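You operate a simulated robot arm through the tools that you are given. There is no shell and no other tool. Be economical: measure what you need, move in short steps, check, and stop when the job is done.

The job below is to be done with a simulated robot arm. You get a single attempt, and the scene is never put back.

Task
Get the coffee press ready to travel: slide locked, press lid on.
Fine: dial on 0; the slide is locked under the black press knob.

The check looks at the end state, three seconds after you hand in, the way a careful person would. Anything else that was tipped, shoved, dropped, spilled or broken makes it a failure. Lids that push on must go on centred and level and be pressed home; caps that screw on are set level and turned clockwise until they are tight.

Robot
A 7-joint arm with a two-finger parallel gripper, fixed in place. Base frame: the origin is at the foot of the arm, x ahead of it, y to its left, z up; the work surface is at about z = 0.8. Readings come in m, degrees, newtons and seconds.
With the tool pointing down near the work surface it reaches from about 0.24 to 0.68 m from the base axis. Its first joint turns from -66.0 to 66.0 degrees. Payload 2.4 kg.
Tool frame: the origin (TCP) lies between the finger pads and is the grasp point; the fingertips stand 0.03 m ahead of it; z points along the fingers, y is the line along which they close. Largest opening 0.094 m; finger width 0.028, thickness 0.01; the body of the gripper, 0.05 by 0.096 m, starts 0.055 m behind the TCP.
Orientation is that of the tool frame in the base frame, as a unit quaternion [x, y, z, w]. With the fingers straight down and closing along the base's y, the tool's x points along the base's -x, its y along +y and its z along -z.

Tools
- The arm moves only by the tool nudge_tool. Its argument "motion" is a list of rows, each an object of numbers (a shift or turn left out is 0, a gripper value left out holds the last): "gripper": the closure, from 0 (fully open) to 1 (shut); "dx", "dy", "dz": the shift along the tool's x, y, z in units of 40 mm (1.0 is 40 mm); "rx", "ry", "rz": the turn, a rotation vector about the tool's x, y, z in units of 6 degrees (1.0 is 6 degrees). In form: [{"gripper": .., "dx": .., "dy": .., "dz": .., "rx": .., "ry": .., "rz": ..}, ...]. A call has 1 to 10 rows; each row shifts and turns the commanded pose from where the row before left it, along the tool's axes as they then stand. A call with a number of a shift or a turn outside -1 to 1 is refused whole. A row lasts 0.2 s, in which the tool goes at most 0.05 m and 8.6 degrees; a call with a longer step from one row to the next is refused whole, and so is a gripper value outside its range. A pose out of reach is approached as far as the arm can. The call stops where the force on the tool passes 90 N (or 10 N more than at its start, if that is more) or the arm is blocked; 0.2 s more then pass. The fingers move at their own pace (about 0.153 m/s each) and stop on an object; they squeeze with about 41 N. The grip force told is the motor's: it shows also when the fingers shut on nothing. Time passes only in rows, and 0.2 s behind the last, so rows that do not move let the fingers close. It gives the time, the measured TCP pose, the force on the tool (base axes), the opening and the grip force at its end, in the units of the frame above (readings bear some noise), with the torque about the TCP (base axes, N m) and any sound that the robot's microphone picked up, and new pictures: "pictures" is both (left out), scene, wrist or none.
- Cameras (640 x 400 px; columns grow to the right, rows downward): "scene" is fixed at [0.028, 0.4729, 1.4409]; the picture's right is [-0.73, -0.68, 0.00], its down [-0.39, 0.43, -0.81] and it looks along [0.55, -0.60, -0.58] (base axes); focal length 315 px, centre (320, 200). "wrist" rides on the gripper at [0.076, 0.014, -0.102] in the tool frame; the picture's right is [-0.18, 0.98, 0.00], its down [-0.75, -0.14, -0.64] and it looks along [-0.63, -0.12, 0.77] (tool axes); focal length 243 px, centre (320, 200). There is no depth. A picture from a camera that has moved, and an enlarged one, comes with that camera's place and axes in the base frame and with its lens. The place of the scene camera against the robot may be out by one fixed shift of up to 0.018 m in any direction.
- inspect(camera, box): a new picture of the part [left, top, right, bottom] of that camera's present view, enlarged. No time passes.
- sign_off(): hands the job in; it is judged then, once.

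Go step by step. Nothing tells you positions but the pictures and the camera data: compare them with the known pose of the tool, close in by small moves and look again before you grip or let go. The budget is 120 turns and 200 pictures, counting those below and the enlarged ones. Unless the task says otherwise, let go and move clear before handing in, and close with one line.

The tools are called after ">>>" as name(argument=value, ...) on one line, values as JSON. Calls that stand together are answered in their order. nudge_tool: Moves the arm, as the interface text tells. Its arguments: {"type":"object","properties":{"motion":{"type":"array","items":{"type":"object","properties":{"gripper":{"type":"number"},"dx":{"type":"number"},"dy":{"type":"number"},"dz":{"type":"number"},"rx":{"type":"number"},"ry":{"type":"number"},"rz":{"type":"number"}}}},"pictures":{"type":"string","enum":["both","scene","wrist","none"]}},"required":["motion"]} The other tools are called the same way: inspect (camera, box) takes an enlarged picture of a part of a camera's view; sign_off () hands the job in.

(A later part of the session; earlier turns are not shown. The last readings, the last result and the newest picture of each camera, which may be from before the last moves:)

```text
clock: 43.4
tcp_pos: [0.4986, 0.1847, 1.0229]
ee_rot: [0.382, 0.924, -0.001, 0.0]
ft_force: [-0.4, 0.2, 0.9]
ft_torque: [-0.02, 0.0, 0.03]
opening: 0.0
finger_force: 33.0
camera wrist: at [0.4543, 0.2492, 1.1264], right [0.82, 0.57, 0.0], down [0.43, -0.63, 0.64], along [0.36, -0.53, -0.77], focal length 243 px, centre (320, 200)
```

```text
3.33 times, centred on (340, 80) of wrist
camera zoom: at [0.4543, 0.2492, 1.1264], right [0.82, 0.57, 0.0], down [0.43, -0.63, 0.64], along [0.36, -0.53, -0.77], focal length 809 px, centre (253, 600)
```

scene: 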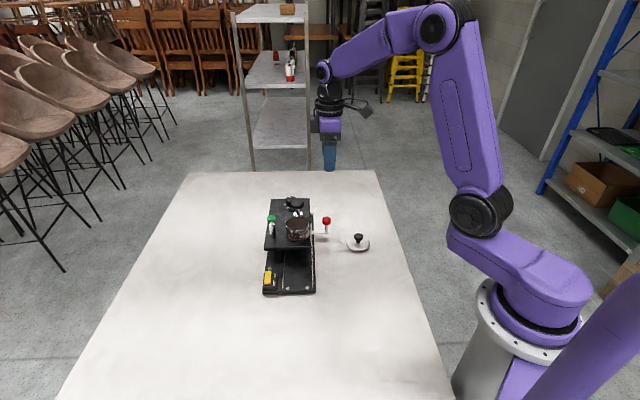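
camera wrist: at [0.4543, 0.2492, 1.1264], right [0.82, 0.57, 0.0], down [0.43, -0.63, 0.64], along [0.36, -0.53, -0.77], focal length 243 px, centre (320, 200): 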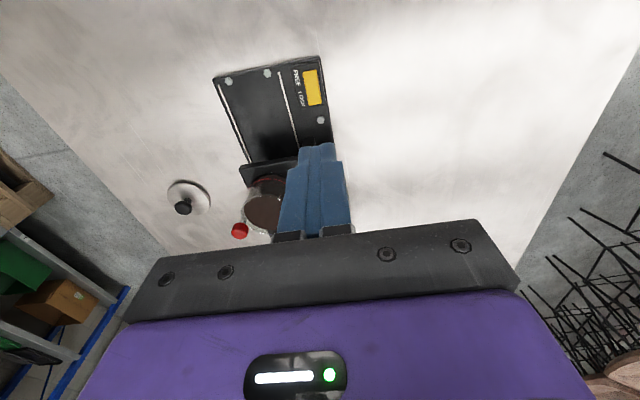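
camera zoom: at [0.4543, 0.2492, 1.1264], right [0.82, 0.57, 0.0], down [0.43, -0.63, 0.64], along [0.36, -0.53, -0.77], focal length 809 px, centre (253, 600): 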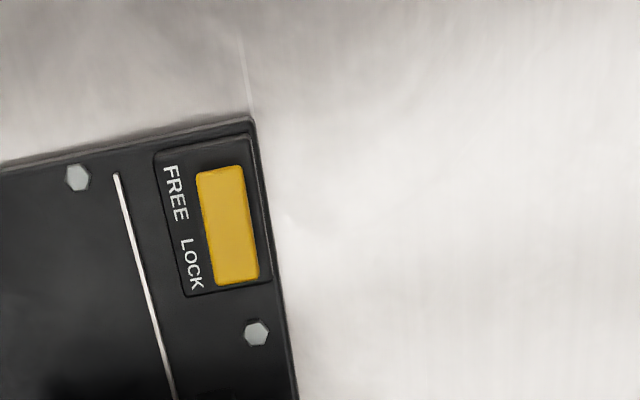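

The LOCK end is at about (0.503, 0.168). I'll position the closed fingertips over that end and descend to just above it.

>>> nudge_tool(motion=[{"dx": -0.45, "dy": -0.2}, {"dz": 0.8}, {"dz": 0.8}, {"dz": 0.8}, {"dz": 0.8}, {}], pictures="wrist")

>>> inspect(camera="scene", box=[240, 230, 330, 300])

>>> inspect(camera="wrist", box=[260, 60, 420, 180])

```text
clock: 44.8
tcp_pos: [0.5047, 0.1651, 0.8944]
ee_rot: [0.382, 0.924, 0.0, 0.0]
ft_force: [0.5, 1.2, -1.1]
ft_torque: [0.02, 0.01, -0.01]
opening: 0.0
finger_force: 33.0
camera wrist: at [0.4616, 0.2294, 0.9991], right [0.82, 0.57, 0.0], down [0.43, -0.63, 0.64], along [0.36, -0.53, -0.77], focal length 243 px, centre (320, 200)
```

wrist: 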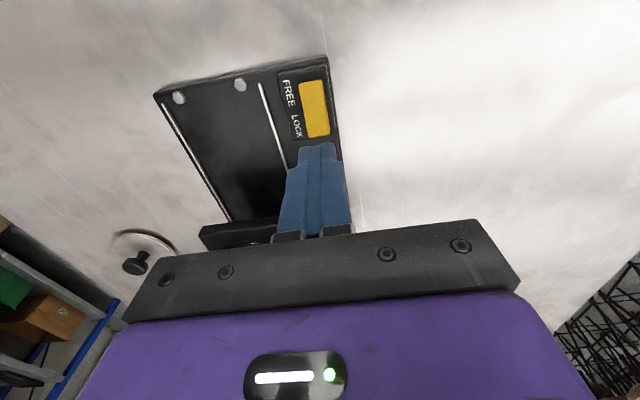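

```text
5.71 times, centred on (285, 265) of scene
camera zoom: at [0.028, 0.4729, 1.4409], right [-0.73, -0.68, 0.0], down [-0.39, 0.43, -0.81], along [0.55, -0.6, -0.58], focal length 1800 px, centre (520, -171)
```

zoom: 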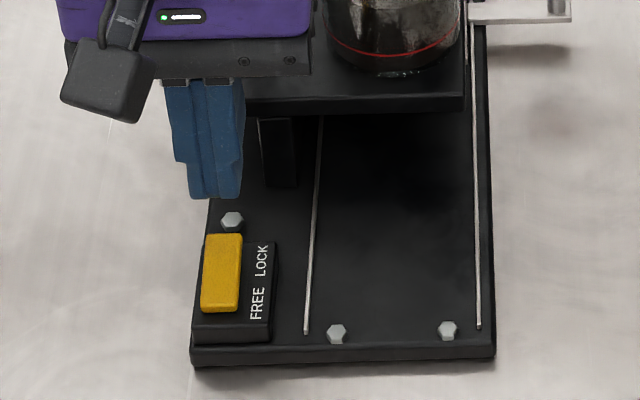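

```text
3.33 times, centred on (340, 120) of wrist
camera zoom: at [0.4616, 0.2294, 0.9991], right [0.82, 0.57, 0.0], down [0.43, -0.63, 0.64], along [0.36, -0.53, -0.77], focal length 809 px, centre (253, 467)
```

zoom: 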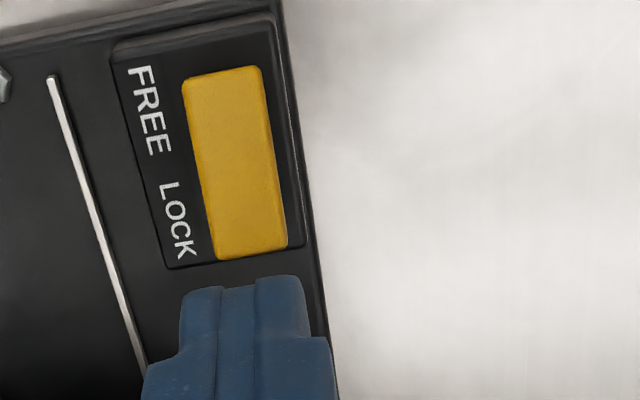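

>>> nudge_tool(motion=[{"dx": -0.1, "dz": 0.4}, {"dz": 0.2}, {"dz": 0.06}, {"dz": 0.06}, {"dz": 0.06}, {}], pictures="none")

>>> inspect(camera="scene", box=[240, 230, 330, 300])

```text
clock: 46.2
tcp_pos: [0.5081, 0.1612, 0.8664]
ee_rot: [0.382, 0.924, 0.0, 0.0]
ft_force: [0.6, 0.0, -0.3]
ft_torque: [-0.01, 0.0, -0.02]
opening: 0.0
finger_force: 33.8
```

```text
5.71 times, centred on (285, 265) of scene
camera zoom: at [0.028, 0.4729, 1.4409], right [-0.73, -0.68, 0.0], down [-0.39, 0.43, -0.81], along [0.55, -0.6, -0.58], focal length 1800 px, centre (520, -171)
```

zoom: 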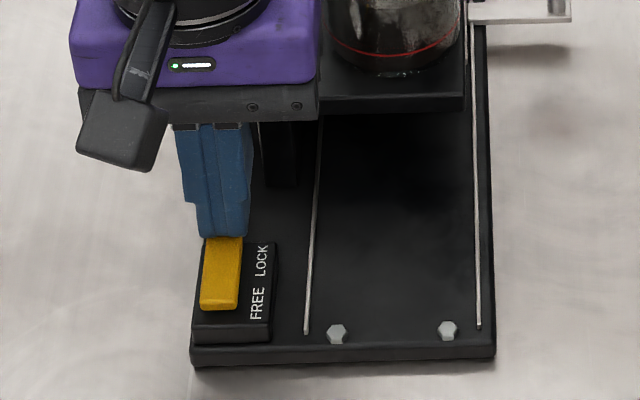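

>>> nudge_tool(motion=[{"dz": 0.05}, {"dz": 0.05}, {"dz": 0.05}, {"dz": 0.05}, {}], pictures="none")

>>> inspect(camera="scene", box=[240, 230, 330, 300])

```text
clock: 47.4
tcp_pos: [0.5098, 0.1614, 0.8624]
ee_rot: [0.383, 0.924, 0.003, 0.003]
ft_force: [-15.2, -10.5, 77.6]
ft_torque: [0.44, 1.23, 0.29]
opening: 0.0001
finger_force: 33.1
```

```text
5.71 times, centred on (285, 265) of scene
camera zoom: at [0.0263, 0.4722, 1.4412], right [-0.73, -0.68, 0.0], down [-0.39, 0.43, -0.81], along [0.55, -0.6, -0.58], focal length 1800 px, centre (520, -171)
```

zoom: 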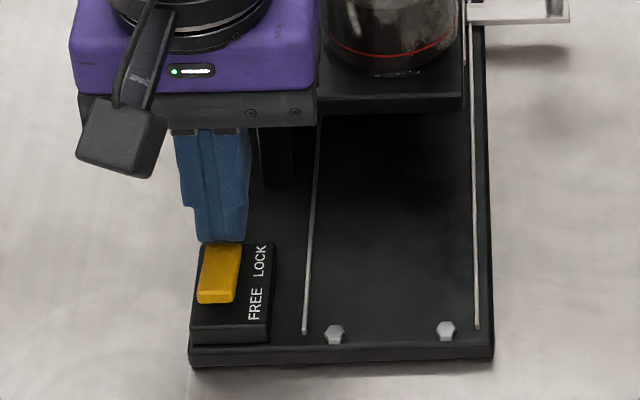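

The rocker has tipped to LOCK (FREE end is up). I'll rise and verify.

>>> nudge_tool(motion=[{"dz": -0.3}, {"dz": -0.8}, {"dz": -0.8}, {"dz": -0.8}, {"dz": -0.8}, {"dz": -0.8}, {}], pictures="none")

>>> inspect(camera="scene", box=[258, 262, 290, 296])

>>> inspect(camera="scene", box=[260, 180, 400, 300])

```text
clock: 49.0
tcp_pos: [0.5091, 0.1631, 1.0307]
ee_rot: [0.382, 0.924, -0.001, -0.001]
ft_force: [-0.4, 0.0, 0.0]
ft_torque: [-0.01, -0.01, 0.0]
opening: 0.0
finger_force: 33.1
```

```text
11.76 times, centred on (274, 279) of scene
camera zoom: at [0.028, 0.4729, 1.4409], right [-0.73, -0.68, 0.0], down [-0.39, 0.43, -0.81], along [0.55, -0.6, -0.58], focal length 3705 px, centre (861, -729)
```

zoom: 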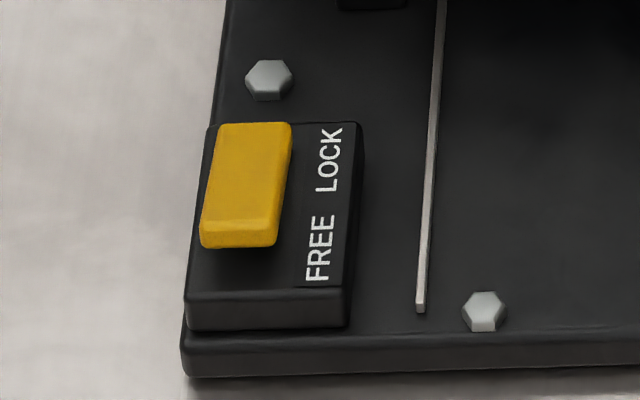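

```text
3.33 times, centred on (330, 240) of scene
camera zoom: at [0.028, 0.4729, 1.4409], right [-0.73, -0.68, 0.0], down [-0.39, 0.43, -0.81], along [0.55, -0.6, -0.58], focal length 1050 px, centre (287, 67)
```

zoom: 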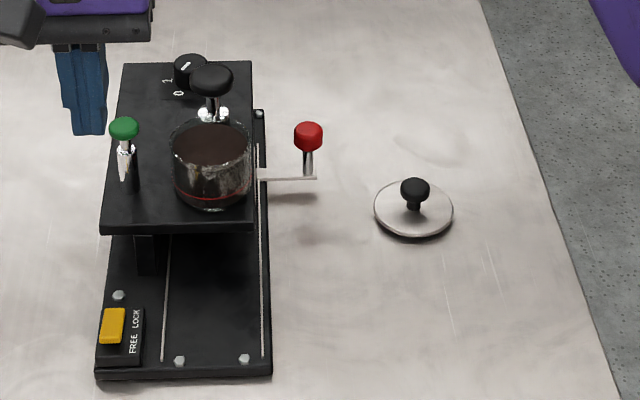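

Locked, and the dial is on 0. Now the lid at about (0.417, -0.099): opening the gripper and moving above it.

>>> nudge_tool(motion=[{"dx": -0.375, "dy": -0.783, "gripper": 0.3}, {"dx": -0.375, "dy": -0.783}, {"dx": -0.375, "dy": -0.783}, {"dx": -0.375, "dy": -0.783}, {"dx": -0.375, "dy": -0.783}, {"dx": -0.375, "dy": -0.783}, {"dx": -0.375, "dy": -0.783}, {"dx": -0.375, "dy": -0.783}, {}], pictures="wrist")

>>> inspect(camera="wrist", box=[240, 50, 440, 200])

>>> inspect(camera="scene", box=[335, 225, 385, 260])

>>> inspect(camera="scene", box=[270, 205, 330, 250])

```text
clock: 51.0
tcp_pos: [0.4151, -0.1007, 1.0286]
ee_rot: [0.382, 0.924, 0.0, 0.0]
ft_force: [-0.3, -0.1, -0.3]
ft_torque: [0.03, 0.01, 0.03]
opening: 0.0656
finger_force: 0.0
camera wrist: at [0.3716, -0.0367, 1.1322], right [0.82, 0.57, 0.0], down [0.43, -0.63, 0.64], along [0.36, -0.53, -0.77], focal length 243 px, centre (320, 200)
```

wrist: 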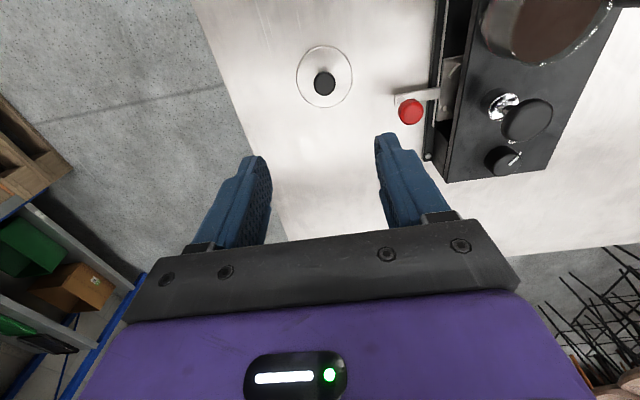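

```text
2.67 times, centred on (340, 125) of wrist
camera zoom: at [0.3716, -0.0367, 1.1322], right [0.82, 0.57, 0.0], down [0.43, -0.63, 0.64], along [0.36, -0.53, -0.77], focal length 647 px, centre (267, 400)
```

zoom: 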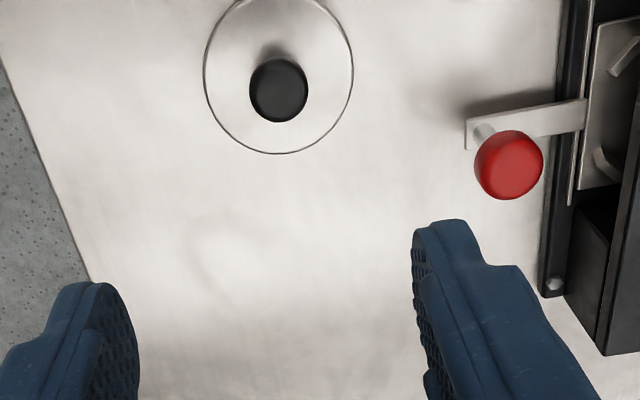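

```text
11.43 times, centred on (360, 242) of scene
camera zoom: at [0.028, 0.4729, 1.4409], right [-0.73, -0.68, 0.0], down [-0.39, 0.43, -0.81], along [0.55, -0.6, -0.58], focal length 3599 px, centre (-137, -286)
```

zoom: 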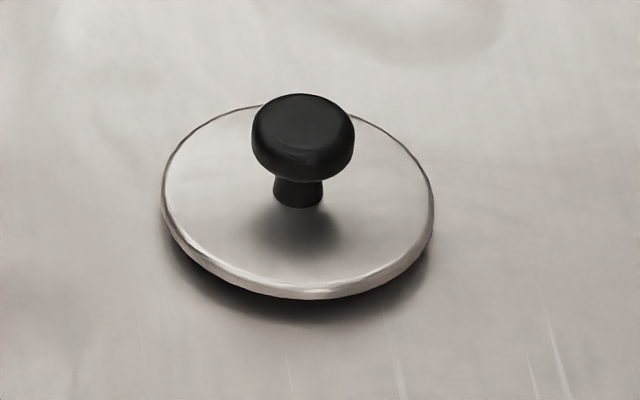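

```text
8.89 times, centred on (300, 228) of scene
camera zoom: at [0.028, 0.4729, 1.4409], right [-0.73, -0.68, 0.0], down [-0.39, 0.43, -0.81], along [0.55, -0.6, -0.58], focal length 2800 px, centre (498, -44)
```

zoom: 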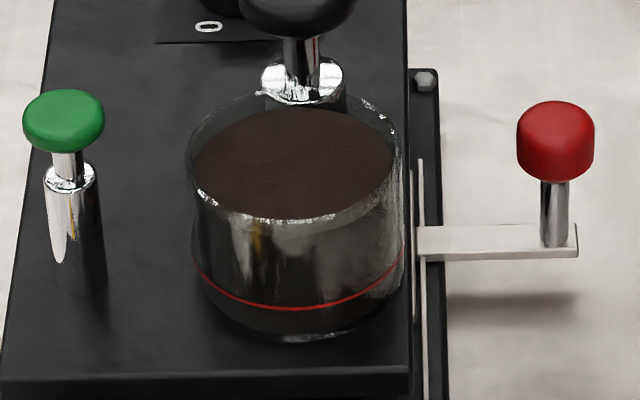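

Lid centre is about (0.4195, -0.0985), knob top about z 0.83. Before grabbing it I'll take a dedicated look at the cup from above for an accurate centre.

>>> nudge_tool(motion=[{"dx": 0.2, "dy": 0.87, "dz": -0.3}, {"dx": 0.2, "dy": 0.87}, {"dx": 0.2, "dy": 0.87}, {"dx": 0.2, "dy": 0.87}, {"dx": 0.2, "dy": 0.87}, {}], pictures="none")

>>> inspect(camera="wrist", box=[220, 20, 420, 170])

>>> nudge_tool(motion=[{"dx": 0.4, "dy": 0.7}, {"dx": 0.4, "dy": 0.7}, {}], pictures="none")

>>> inspect(camera="wrist", box=[190, 40, 390, 190])

```text
clock: 52.4
tcp_pos: [0.5099, 0.0508, 1.042]
ee_rot: [0.382, 0.924, 0.0, 0.001]
ft_force: [-0.4, 0.7, -0.4]
ft_torque: [0.02, 0.03, 0.01]
opening: 0.0658
finger_force: 0.1
```

```text
2.67 times, centred on (320, 95) of wrist
camera zoom: at [0.4675, 0.1146, 1.1439], right [0.82, 0.57, 0.0], down [0.43, -0.63, 0.64], along [0.36, -0.53, -0.77], focal length 647 px, centre (320, 480)
```

zoom: 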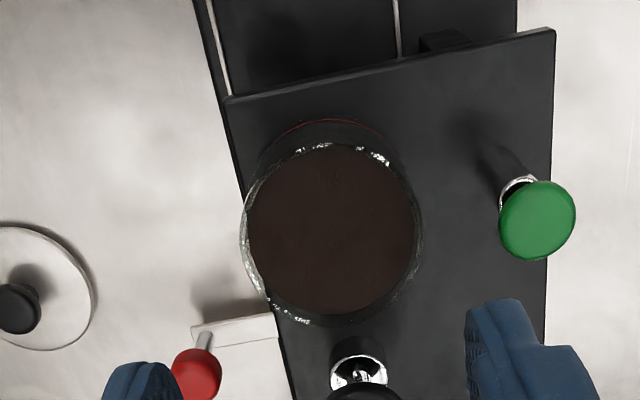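

```text
clock: 53.2
tcp_pos: [0.5262, 0.1132, 1.0385]
ee_rot: [0.383, 0.924, -0.001, 0.001]
ft_force: [0.0, -0.6, 0.7]
ft_torque: [0.01, -0.01, 0.02]
opening: 0.0656
finger_force: 0.0
```

```text
2.67 times, centred on (290, 115) of wrist
camera zoom: at [0.4827, 0.1772, 1.1421], right [0.82, 0.57, 0.0], down [0.43, -0.63, 0.64], along [0.36, -0.53, -0.77], focal length 647 px, centre (400, 427)
```

zoom: 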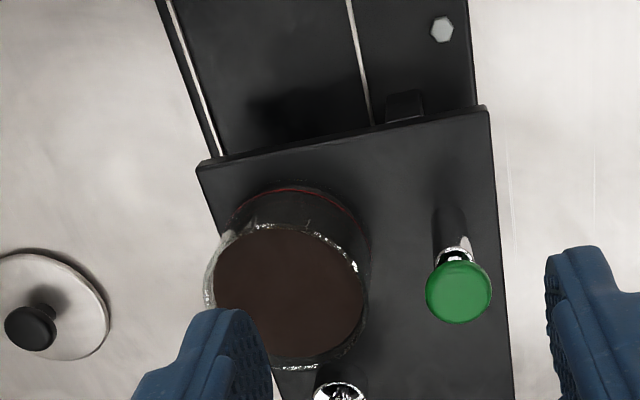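

The two views agree: cup centre (0.5157, 0.0495), rim z≈0.913. Now back over the lid and down partway.

>>> nudge_tool(motion=[{"dx": -0.266, "dy": -0.804}, {"dx": -0.266, "dy": -0.804}, {"dx": -0.266, "dy": -0.804}, {"dx": -0.266, "dy": -0.804}, {"dx": -0.266, "dy": -0.804}, {"dx": -0.266, "dy": -0.804}, {"dx": -0.266, "dy": -0.804}, {"dz": 0.9}, {"dz": 0.9}, {}], pictures="none")

>>> nudge_tool(motion=[{"dz": 0.7}, {"dz": 0.7}, {}], pictures="wrist")

>>> inspect(camera="wrist", box=[220, 60, 420, 210])

>>> inspect(camera="scene", box=[325, 200, 405, 260])

```text
clock: 55.4
tcp_pos: [0.4203, -0.1047, 0.9724]
ee_rot: [0.382, 0.924, 0.0, 0.0]
ft_force: [0.3, 0.4, 0.5]
ft_torque: [0.01, -0.02, 0.03]
opening: 0.066
finger_force: 0.0
```

```text
clock: 56.2
tcp_pos: [0.4221, -0.1025, 0.9143]
ee_rot: [0.382, 0.924, 0.0, 0.0]
ft_force: [-0.4, 0.0, 1.0]
ft_torque: [0.03, -0.01, -0.01]
opening: 0.0658
finger_force: 0.1
camera wrist: at [0.3781, -0.0388, 1.0174], right [0.82, 0.57, 0.0], down [0.43, -0.63, 0.64], along [0.36, -0.53, -0.77], focal length 243 px, centre (320, 200)
```

wrist: 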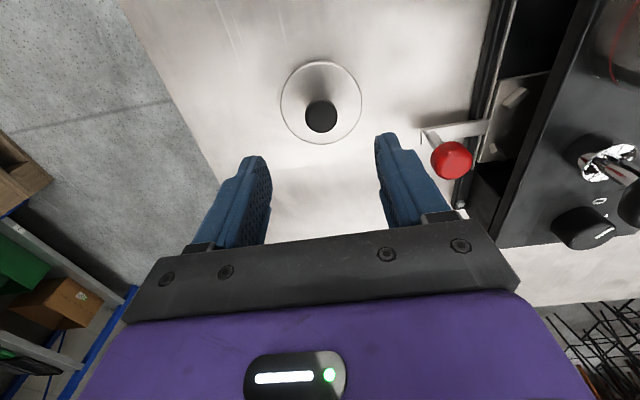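

```text
2.67 times, centred on (320, 135) of wrist
camera zoom: at [0.3781, -0.0388, 1.0174], right [0.82, 0.57, 0.0], down [0.43, -0.63, 0.64], along [0.36, -0.53, -0.77], focal length 647 px, centre (320, 373)
```

zoom: 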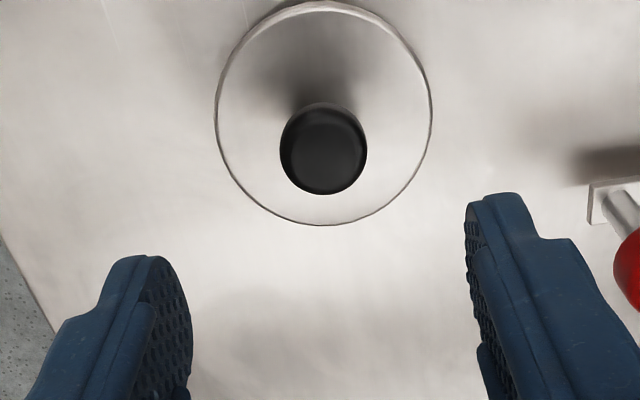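

```text
6.67 times, centred on (365, 230) of scene
camera zoom: at [0.028, 0.4729, 1.4409], right [-0.73, -0.68, 0.0], down [-0.39, 0.43, -0.81], along [0.55, -0.6, -0.58], focal length 2100 px, centre (20, 0)
```

zoom: 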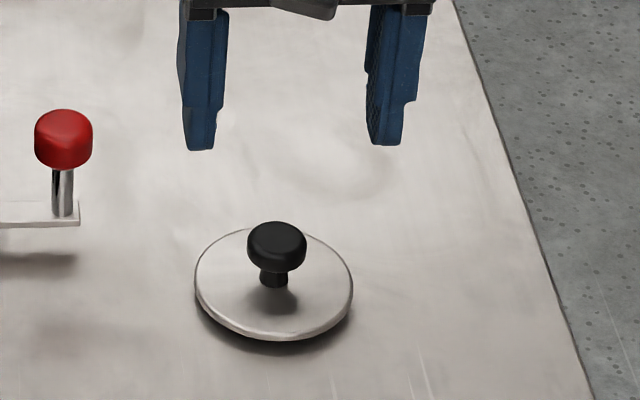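

The knob is about 8 mm toward tool +x; I'll correct and descend so the fingertips straddle the knob above the disc.

>>> nudge_tool(motion=[{"dx": 0.21, "dy": 0.05}, {"dz": 0.5}, {"dz": 0.5}, {"dz": 0.35}, {}, {}], pictures="wrist")

>>> inspect(camera="wrist", box=[220, 90, 420, 240])

>>> inspect(camera="scene", box=[325, 205, 405, 265])

```text
clock: 57.6
tcp_pos: [0.418, -0.0934, 0.8581]
ee_rot: [0.382, 0.924, 0.0, 0.0]
ft_force: [-0.4, 0.6, -1.3]
ft_torque: [-0.03, -0.01, -0.01]
opening: 0.0659
finger_force: 0.1
camera wrist: at [0.3739, -0.0292, 0.962], right [0.82, 0.57, 0.0], down [0.43, -0.63, 0.64], along [0.36, -0.53, -0.77], focal length 243 px, centre (320, 200)
```

wrist: 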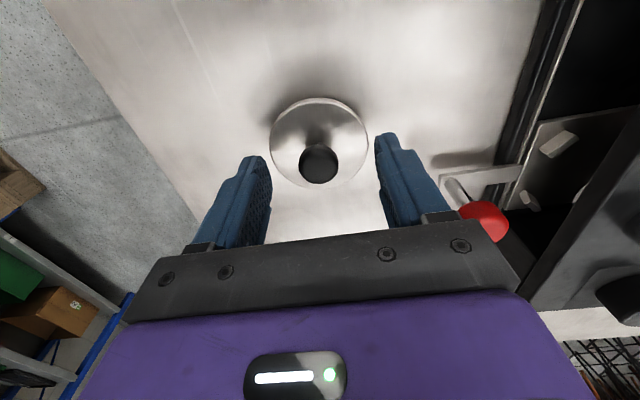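

```text
2.67 times, centred on (320, 165) of wrist
camera zoom: at [0.3739, -0.0292, 0.962], right [0.82, 0.57, 0.0], down [0.43, -0.63, 0.64], along [0.36, -0.53, -0.77], focal length 647 px, centre (320, 293)
```

zoom: 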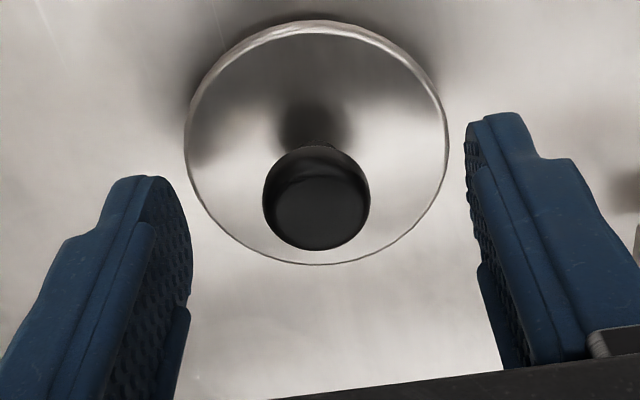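

```text
6.67 times, centred on (365, 235) of scene
camera zoom: at [0.028, 0.4729, 1.4409], right [-0.73, -0.68, 0.0], down [-0.39, 0.43, -0.81], along [0.55, -0.6, -0.58], focal length 2100 px, centre (20, -33)
```

zoom: 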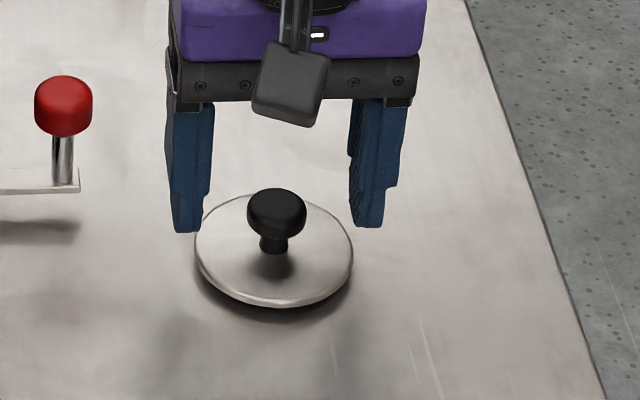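

Well centred. Down 12 mm, close, then check.

>>> nudge_tool(motion=[{"dz": 0.3}, {}, {"gripper": 1}, {"gripper": 1}, {"gripper": 1}, {}], pictures="none")

>>> inspect(camera="scene", box=[325, 205, 405, 265])

>>> inspect(camera="wrist", box=[220, 90, 420, 240])

```text
clock: 59.0
tcp_pos: [0.4181, -0.0927, 0.8463]
ee_rot: [0.382, 0.924, 0.001, 0.001]
ft_force: [0.7, 0.3, 0.7]
ft_torque: [-0.03, -0.05, -0.02]
opening: 0.0243
finger_force: 41.0
```

```text
6.67 times, centred on (365, 235) of scene
camera zoom: at [0.028, 0.4729, 1.4409], right [-0.73, -0.68, 0.0], down [-0.39, 0.43, -0.81], along [0.55, -0.6, -0.58], focal length 2100 px, centre (20, -33)
```

zoom: 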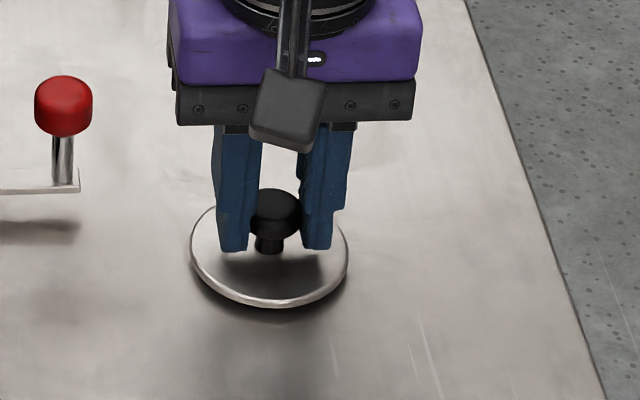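

```text
2.67 times, centred on (320, 165) of wrist
camera zoom: at [0.3741, -0.0292, 0.9499], right [0.82, 0.57, 0.0], down [0.43, -0.63, 0.64], along [0.36, -0.53, -0.77], focal length 647 px, centre (320, 293)
```

zoom: 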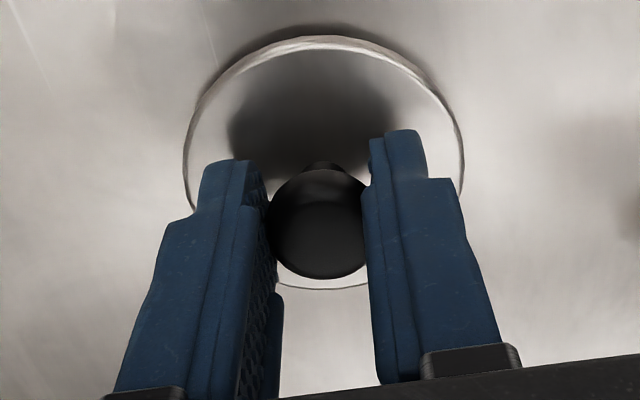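

Lid knob held, centred. Lifting 150 mm and carrying it over the cup.

>>> nudge_tool(motion=[{"dz": -0.3}, {"dz": -0.6}, {"dz": -0.75}, {"dz": -0.75}, {"dz": -0.75}, {"dz": -0.6}, {}], pictures="scene")

>>> nudge_tool(motion=[{"dx": 0.1, "dy": 0.5}, {"dx": 0.12, "dy": 0.65}, {"dx": 0.12, "dy": 0.65}, {"dx": 0.12, "dy": 0.65}, {"dx": 0.12, "dy": 0.65}, {"dx": 0.11, "dy": 0.63}, {"dx": 0.1, "dy": 0.5}, {}, {}])

>>> inspect(camera="scene", box=[260, 180, 340, 250])

```text
clock: 60.6
tcp_pos: [0.4162, -0.0924, 0.9975]
ee_rot: [0.382, 0.924, 0.0, 0.0]
ft_force: [-0.6, 0.0, -0.6]
ft_torque: [0.0, -0.02, 0.01]
opening: 0.0239
finger_force: 40.8
```

scene: 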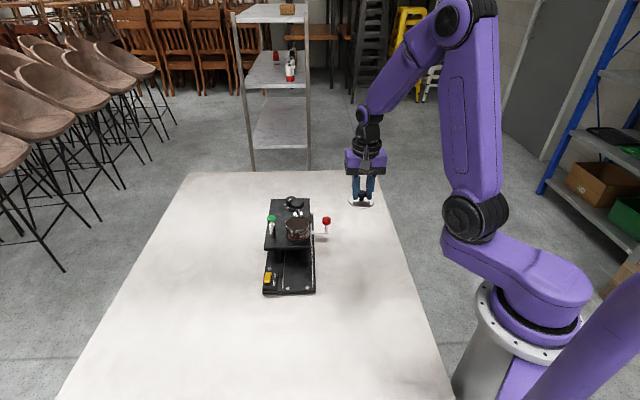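

```text
clock: 62.6
tcp_pos: [0.5129, 0.0499, 0.9976]
ee_rot: [0.382, 0.924, 0.0, 0.0]
ft_force: [0.5, 0.0, -0.5]
ft_torque: [-0.03, -0.02, -0.01]
opening: 0.0241
finger_force: 41.3
camera wrist: at [0.4692, 0.1145, 1.1016], right [0.82, 0.57, 0.0], down [0.43, -0.63, 0.64], along [0.36, -0.53, -0.77], focal length 243 px, centre (320, 200)
```

scene: 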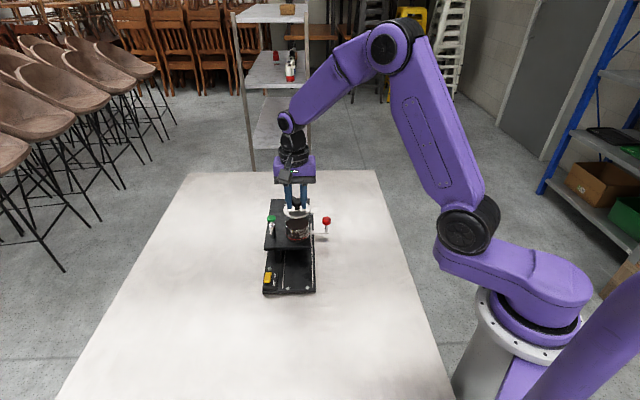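
wrist: 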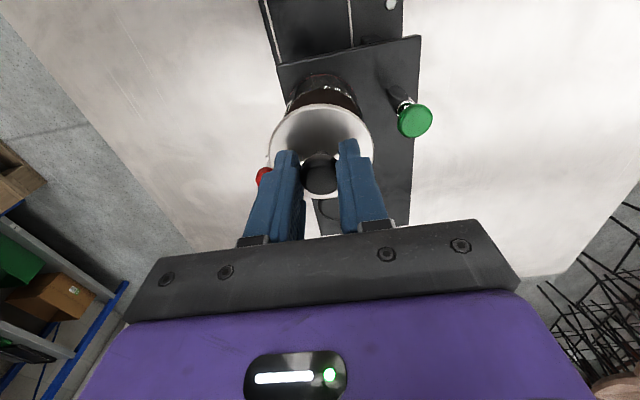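

```text
5.71 times, centred on (300, 215) of scene
camera zoom: at [0.028, 0.4729, 1.4409], right [-0.73, -0.68, 0.0], down [-0.39, 0.43, -0.81], along [0.55, -0.6, -0.58], focal length 1800 px, centre (434, 114)
```

zoom: 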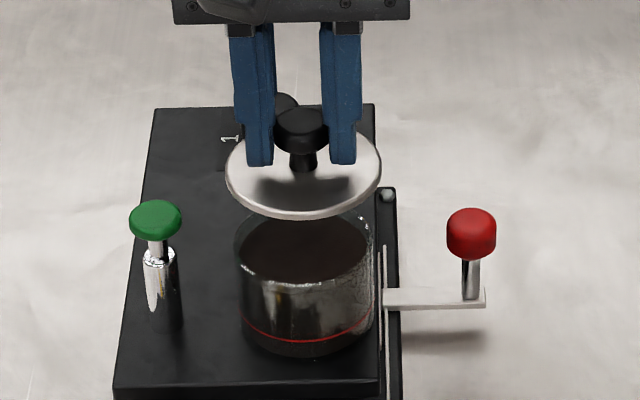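

>>> nudge_tool(motion=[{"dx": -0.04, "dz": 0.3}, {"dz": 0.3}, {}, {}], pictures="none")

>>> inspect(camera="scene", box=[275, 195, 325, 245])

>>> inspect(camera="wrist", box=[240, 50, 400, 210])

```text
clock: 63.6
tcp_pos: [0.514, 0.0492, 0.9736]
ee_rot: [0.382, 0.924, 0.0, 0.0]
ft_force: [0.1, -0.2, -0.6]
ft_torque: [-0.04, -0.03, 0.0]
opening: 0.0243
finger_force: 41.2
```

```text
8.00 times, centred on (300, 220) of scene
camera zoom: at [0.028, 0.4729, 1.4409], right [-0.73, -0.68, 0.0], down [-0.39, 0.43, -0.81], along [0.55, -0.6, -0.58], focal length 2520 px, centre (480, 40)
```

zoom: 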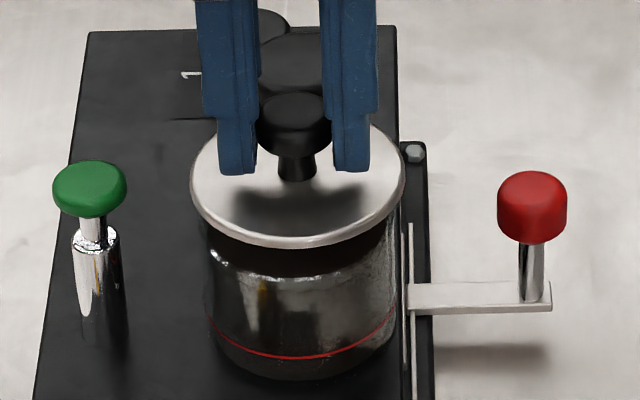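

```text
2.50 times, centred on (320, 130) of wrist
camera zoom: at [0.4707, 0.1143, 1.0764], right [0.82, 0.57, 0.0], down [0.43, -0.63, 0.64], along [0.36, -0.53, -0.77], focal length 606 px, centre (320, 375)
```

zoom: 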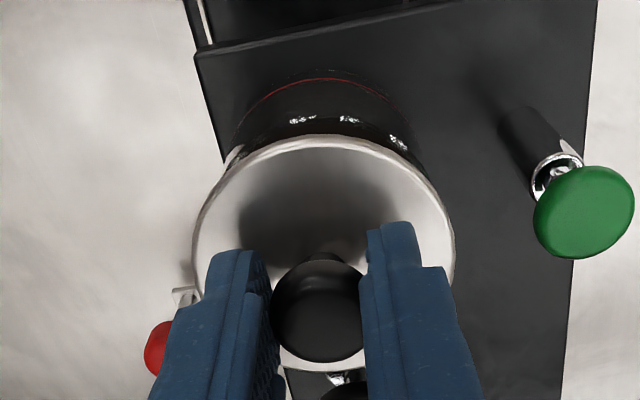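

Scene and wrist views agree the lid is centred over the cup. Lowering slowly until contact.

>>> nudge_tool(motion=[{"dz": 0.1}, {"dz": 0.1}, {"dz": 0.05}, {"dz": 0.05}, {"dz": 0.05}, {}], pictures="none")

>>> inspect(camera="scene", box=[275, 195, 325, 245])

```text
clock: 65.0
tcp_pos: [0.515, 0.0508, 0.9596]
ee_rot: [0.381, 0.924, 0.001, 0.003]
ft_force: [-3.9, 2.3, 27.4]
ft_torque: [-0.24, -0.28, 0.01]
opening: 0.0243
finger_force: 41.3
```

```text
8.00 times, centred on (300, 220) of scene
camera zoom: at [0.0274, 0.4729, 1.4409], right [-0.73, -0.68, 0.0], down [-0.39, 0.43, -0.81], along [0.55, -0.6, -0.58], focal length 2520 px, centre (480, 40)
```

zoom: 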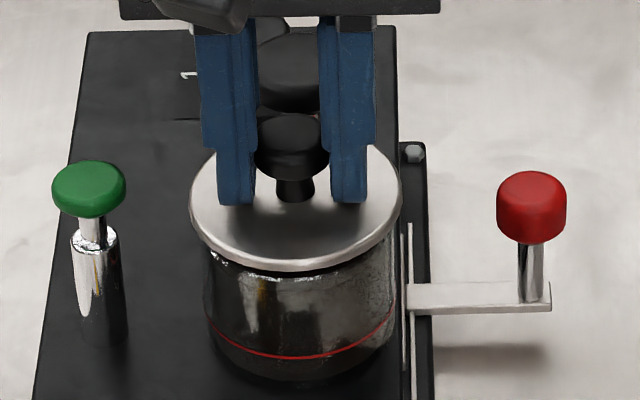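

Contact, slightly biased to the far side. I'll lift a bit, shift about 1.5 mm toward the near side, and press again.

>>> nudge_tool(motion=[{"dz": -0.15}, {"dx": 0.04}, {"dz": 0.08}, {"dz": 0.07}, {}], pictures="none")

```text
clock: 66.2
tcp_pos: [0.5152, 0.0505, 0.9594]
ee_rot: [0.382, 0.924, 0.001, 0.001]
ft_force: [-3.9, -0.4, 15.3]
ft_torque: [-0.17, -0.09, -0.06]
opening: 0.0243
finger_force: 41.6
```

>>> nudge_tool(motion=[{"dz": 0.05}, {"dz": 0.05}, {}], pictures="none")

>>> inspect(camera="scene", box=[275, 195, 325, 245])

>>> inspect(camera="wrist", box=[240, 50, 400, 210])

```text
clock: 67.0
tcp_pos: [0.5147, 0.0498, 0.9556]
ee_rot: [0.382, 0.924, 0.002, 0.004]
ft_force: [-5.0, 2.9, 45.5]
ft_torque: [-0.74, -0.2, -0.09]
opening: 0.0244
finger_force: 40.8
```

```text
8.00 times, centred on (300, 220) of scene
camera zoom: at [0.027, 0.4729, 1.4409], right [-0.73, -0.68, 0.0], down [-0.39, 0.43, -0.81], along [0.55, -0.6, -0.58], focal length 2520 px, centre (480, 40)
```

zoom: 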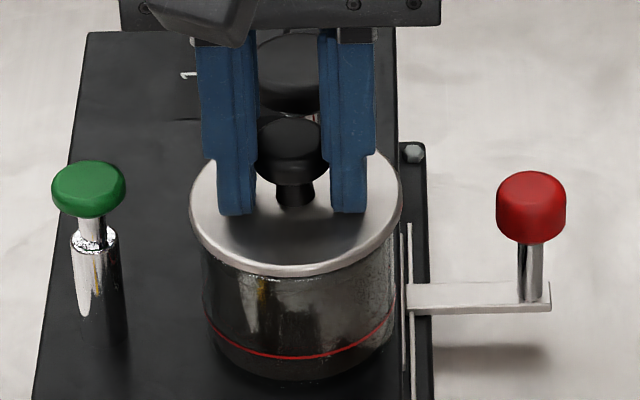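

```text
2.50 times, centred on (320, 130) of wrist
camera zoom: at [0.4706, 0.1148, 1.0595], right [0.82, 0.57, 0.01], down [0.43, -0.63, 0.65], along [0.37, -0.53, -0.76], focal length 606 px, centre (320, 375)
```

zoom: 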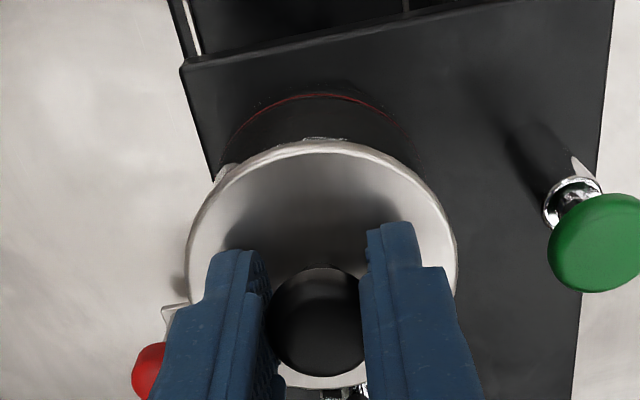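

The plug is going in. Pressing further to be sure it is home.

>>> nudge_tool(motion=[{"dz": 0.05}, {"dz": 0.04}, {}], pictures="none")

>>> inspect(camera="scene", box=[275, 195, 325, 245])

```text
clock: 67.8
tcp_pos: [0.5144, 0.0509, 0.956]
ee_rot: [0.381, 0.924, 0.002, 0.005]
ft_force: [-17.4, 5.7, 77.2]
ft_torque: [-1.3, 0.19, -0.29]
opening: 0.0242
finger_force: 41.2
```

```text
8.00 times, centred on (300, 220) of scene
camera zoom: at [0.0262, 0.473, 1.4409], right [-0.73, -0.68, 0.0], down [-0.39, 0.43, -0.81], along [0.55, -0.6, -0.58], focal length 2520 px, centre (480, 40)
```

zoom: 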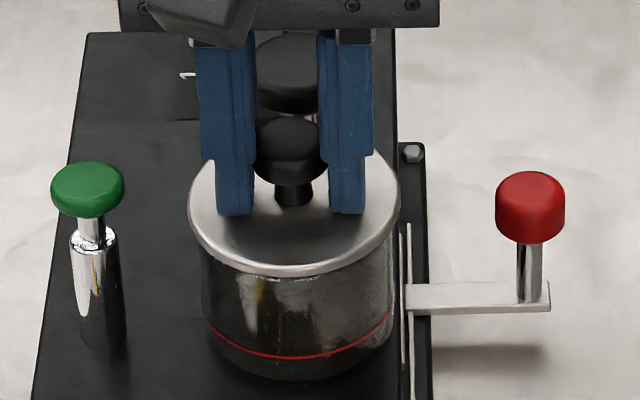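

It is hard against its stop. I'll unload, release and look.

>>> nudge_tool(motion=[{"dz": -0.08}, {"dz": -0.06}, {"gripper": 0.4}, {"gripper": 0.4}, {"dz": -0.5}, {"dz": -0.7}, {"dz": -0.7}, {}], pictures="none")

>>> inspect(camera="scene", box=[275, 195, 325, 245])

>>> inspect(camera="wrist", box=[220, 20, 420, 180])

```text
clock: 69.6
tcp_pos: [0.5156, 0.0507, 1.034]
ee_rot: [0.382, 0.924, 0.0, 0.001]
ft_force: [0.2, -1.0, -0.5]
ft_torque: [-0.01, 0.02, 0.02]
opening: 0.0565
finger_force: 0.0
```

```text
8.00 times, centred on (300, 220) of scene
camera zoom: at [0.028, 0.4729, 1.4409], right [-0.73, -0.68, 0.0], down [-0.39, 0.43, -0.81], along [0.55, -0.6, -0.58], focal length 2520 px, centre (480, 40)
```

zoom: 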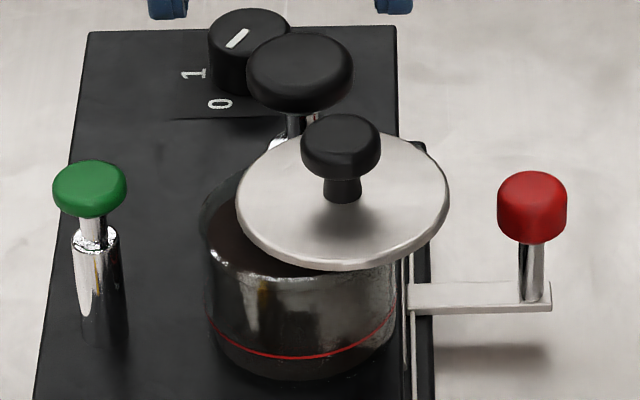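

```text
2.50 times, centred on (320, 100) of wrist
camera zoom: at [0.4716, 0.1157, 1.1373], right [0.82, 0.57, 0.0], down [0.43, -0.63, 0.64], along [0.36, -0.53, -0.77], focal length 606 px, centre (320, 450)
```

zoom: 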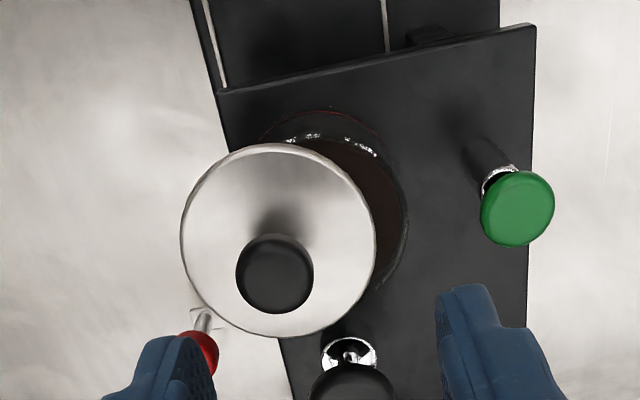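

The lid wasn't held, and it was dragged about 15 mm sideways as the fingers opened; it is resting on the rim. I'll regrip it, recentre and press harder, then release without lifting.

>>> nudge_tool(motion=[{"dy": -0.38}, {"dz": 0.7}, {"dz": 0.7}, {"dz": 0.35}, {}], pictures="none")

>>> inspect(camera="scene", box=[275, 195, 325, 245])

>>> inspect(camera="wrist", box=[220, 60, 420, 220])

```text
clock: 70.8
tcp_pos: [0.5035, 0.0417, 0.9635]
ee_rot: [0.382, 0.924, 0.0, -0.001]
ft_force: [0.1, -0.3, 0.4]
ft_torque: [-0.01, -0.04, -0.02]
opening: 0.0566
finger_force: 0.1
```

```text
8.00 times, centred on (300, 220) of scene
camera zoom: at [0.028, 0.4729, 1.4409], right [-0.73, -0.68, 0.0], down [-0.39, 0.43, -0.81], along [0.55, -0.6, -0.58], focal length 2520 px, centre (480, 40)
```

zoom: 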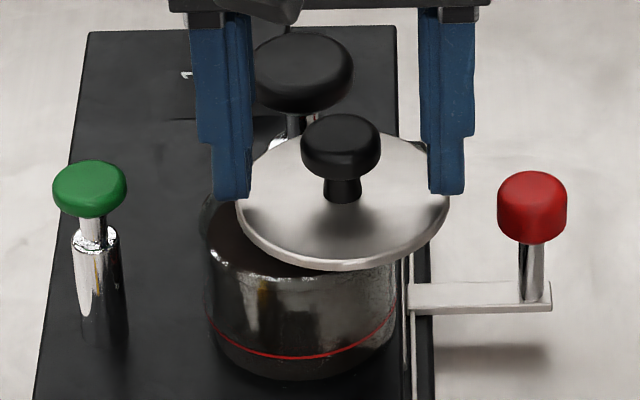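

```text
2.50 times, centred on (320, 140) of wrist
camera zoom: at [0.4603, 0.1053, 1.0669], right [0.82, 0.57, 0.0], down [0.43, -0.63, 0.64], along [0.36, -0.53, -0.77], focal length 606 px, centre (320, 350)
```

zoom: 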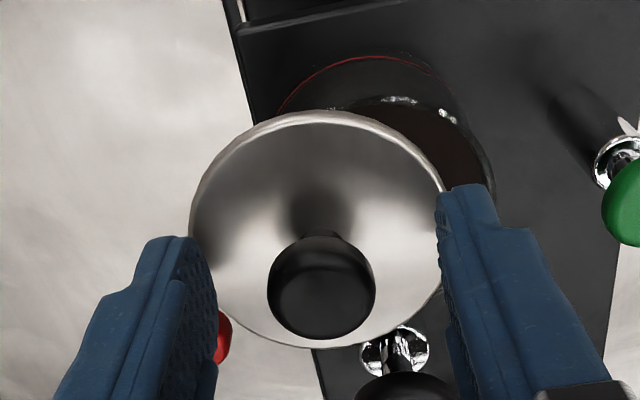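

>>> nudge_tool(motion=[{"dz": 0.09}, {"gripper": 1}, {"gripper": 1}, {"gripper": 1}, {}], pictures="none")

>>> nudge_tool(motion=[{"dz": -0.3}, {"dz": -0.3}, {"dy": 0.38}, {}, {}], pictures="none")

>>> inspect(camera="scene", box=[275, 190, 325, 240])

>>> inspect(camera="wrist", box=[220, 60, 420, 220])

```text
clock: 72.0
tcp_pos: [0.5035, 0.0395, 0.9611]
ee_rot: [0.382, 0.924, 0.0, -0.001]
ft_force: [0.2, 0.7, -0.2]
ft_torque: [0.0, 0.02, -0.01]
opening: 0.0242
finger_force: 41.1
```

```text
clock: 73.2
tcp_pos: [0.5142, 0.0485, 0.9838]
ee_rot: [0.382, 0.924, 0.001, 0.0]
ft_force: [0.3, 0.2, -1.4]
ft_torque: [-0.04, -0.01, 0.0]
opening: 0.0242
finger_force: 40.4
```

```text
8.00 times, centred on (300, 215) of scene
camera zoom: at [0.028, 0.4729, 1.4409], right [-0.73, -0.68, 0.0], down [-0.39, 0.43, -0.81], along [0.55, -0.6, -0.58], focal length 2520 px, centre (480, 80)
```

zoom: 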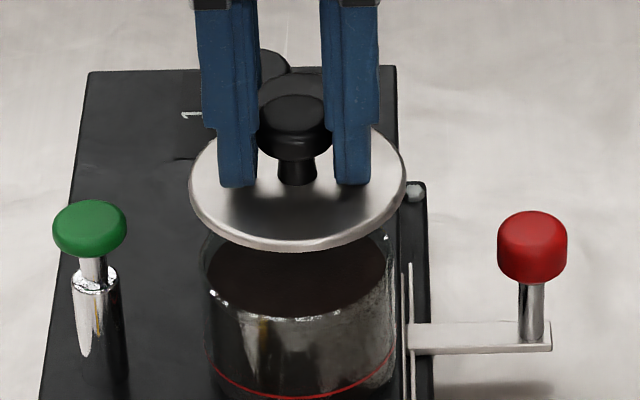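

```text
2.50 times, centred on (320, 140) of wrist
camera zoom: at [0.4705, 0.1137, 1.0872], right [0.82, 0.57, 0.0], down [0.43, -0.63, 0.64], along [0.36, -0.53, -0.77], focal length 606 px, centre (320, 350)
```

zoom: 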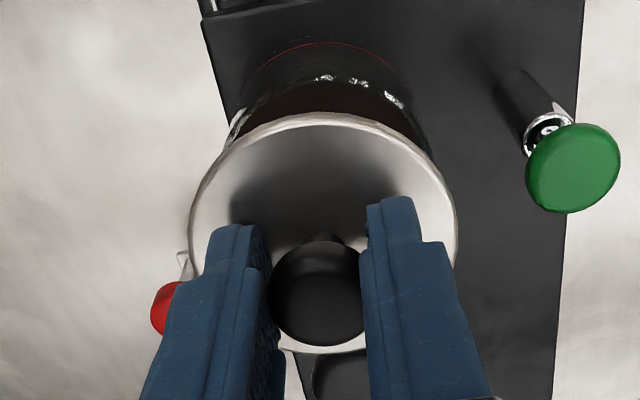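

Correcting for perspective bias in the ellipse centres, the lid should move about 2.5 mm toward the near side and 1.3 mm in +y. I'll apply that and lower again.

>>> nudge_tool(motion=[{"dx": 0.06, "dy": 0.035}, {}, {"dz": 0.3}, {"dz": 0.15}, {"dz": 0.1}, {"dz": 0.05}, {}], pictures="none")

>>> inspect(camera="scene", box=[275, 195, 325, 245])

```text
clock: 74.8
tcp_pos: [0.5136, 0.0525, 0.96]
ee_rot: [0.382, 0.924, 0.0, -0.001]
ft_force: [-0.3, -0.3, 0.0]
ft_torque: [-0.04, 0.01, 0.01]
opening: 0.0243
finger_force: 41.6
```

```text
8.00 times, centred on (300, 220) of scene
camera zoom: at [0.028, 0.4729, 1.4409], right [-0.73, -0.68, 0.0], down [-0.39, 0.43, -0.81], along [0.55, -0.6, -0.58], focal length 2520 px, centre (480, 40)
```

zoom: 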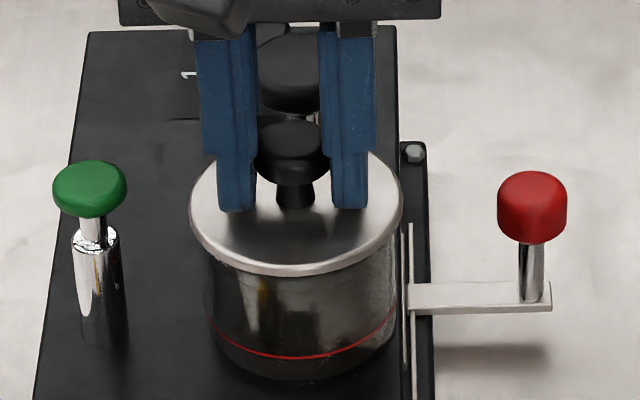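

>>> nudge_tool(motion=[{"dz": 0.05}, {"dz": 0.05}, {}], pictures="none")

>>> nudge_tool(motion=[{"dz": 0.05}, {"dz": 0.05}, {}], pictures="none")

>>> inspect(camera="scene", box=[275, 195, 325, 245])

```text
clock: 75.6
tcp_pos: [0.5133, 0.0517, 0.9569]
ee_rot: [0.381, 0.924, 0.0, 0.0]
ft_force: [-0.4, -0.1, -0.5]
ft_torque: [0.01, -0.04, -0.01]
opening: 0.0241
finger_force: 40.7
```

```text
clock: 76.4
tcp_pos: [0.5127, 0.0528, 0.9534]
ee_rot: [0.382, 0.924, 0.001, 0.002]
ft_force: [-7.8, -0.6, 28.4]
ft_torque: [-0.1, 0.0, -0.01]
opening: 0.0242
finger_force: 41.5
```

```text
8.00 times, centred on (300, 220) of scene
camera zoom: at [0.0273, 0.4728, 1.4409], right [-0.73, -0.68, 0.0], down [-0.39, 0.43, -0.81], along [0.55, -0.6, -0.58], focal length 2520 px, centre (480, 40)
```

zoom: 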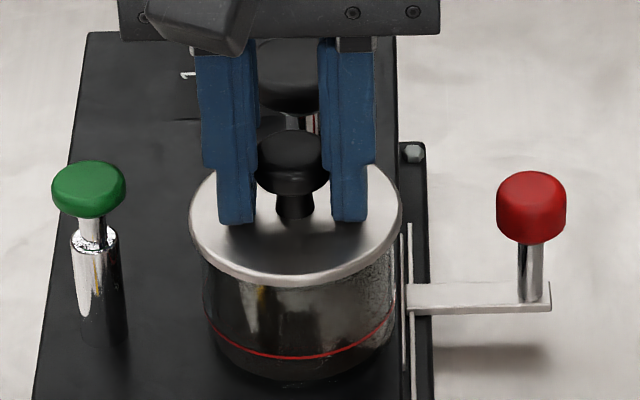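

The plug entered freely this time and the torque is near zero. Pressing home.

>>> nudge_tool(motion=[{"dz": 0.05}, {"dz": 0.04}, {}], pictures="none")

>>> inspect(camera="scene", box=[275, 195, 325, 245])

```text
clock: 77.2
tcp_pos: [0.5146, 0.0516, 0.9526]
ee_rot: [0.383, 0.924, 0.002, 0.003]
ft_force: [-9.5, -4.0, 57.3]
ft_torque: [0.11, 0.76, 0.0]
opening: 0.0243
finger_force: 40.9
```

```text
8.00 times, centred on (300, 220) of scene
camera zoom: at [0.0267, 0.4727, 1.441], right [-0.73, -0.68, 0.0], down [-0.39, 0.43, -0.81], along [0.55, -0.6, -0.58], focal length 2520 px, centre (480, 40)
```

zoom: 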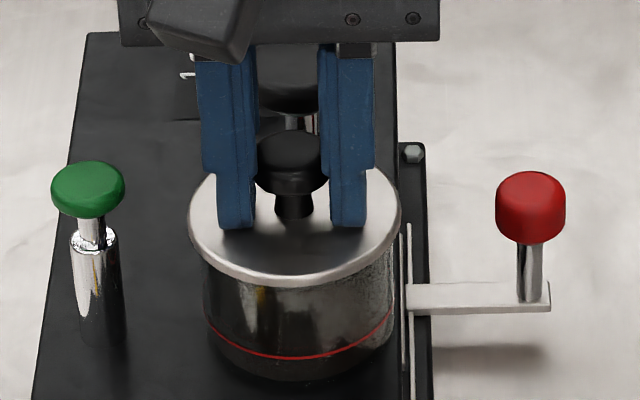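

>>> nudge_tool(motion=[{"dz": 0.04}, {"dz": 0.03}, {}], pictures="none")

>>> inspect(camera="scene", box=[275, 195, 325, 245])

```text
clock: 77.9
tcp_pos: [0.5137, 0.0507, 0.9511]
ee_rot: [0.383, 0.924, 0.003, 0.005]
ft_force: [-7.3, -0.9, 17.7]
ft_torque: [0.01, 0.6, -0.03]
opening: 0.0242
finger_force: 40.8
stopped in row 3: the force on the tool passed its limit at 90 N (the readings are from after the stop); the commanded pose is now the measured one
```

```text
8.00 times, centred on (300, 220) of scene
camera zoom: at [0.0275, 0.4729, 1.4409], right [-0.73, -0.68, 0.0], down [-0.39, 0.43, -0.81], along [0.55, -0.6, -0.58], focal length 2520 px, centre (480, 40)
```

zoom: 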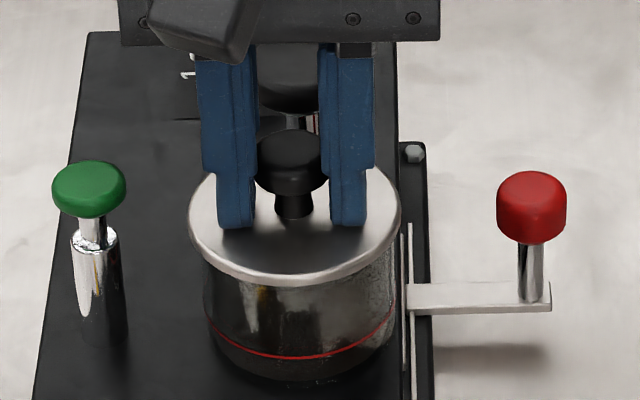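

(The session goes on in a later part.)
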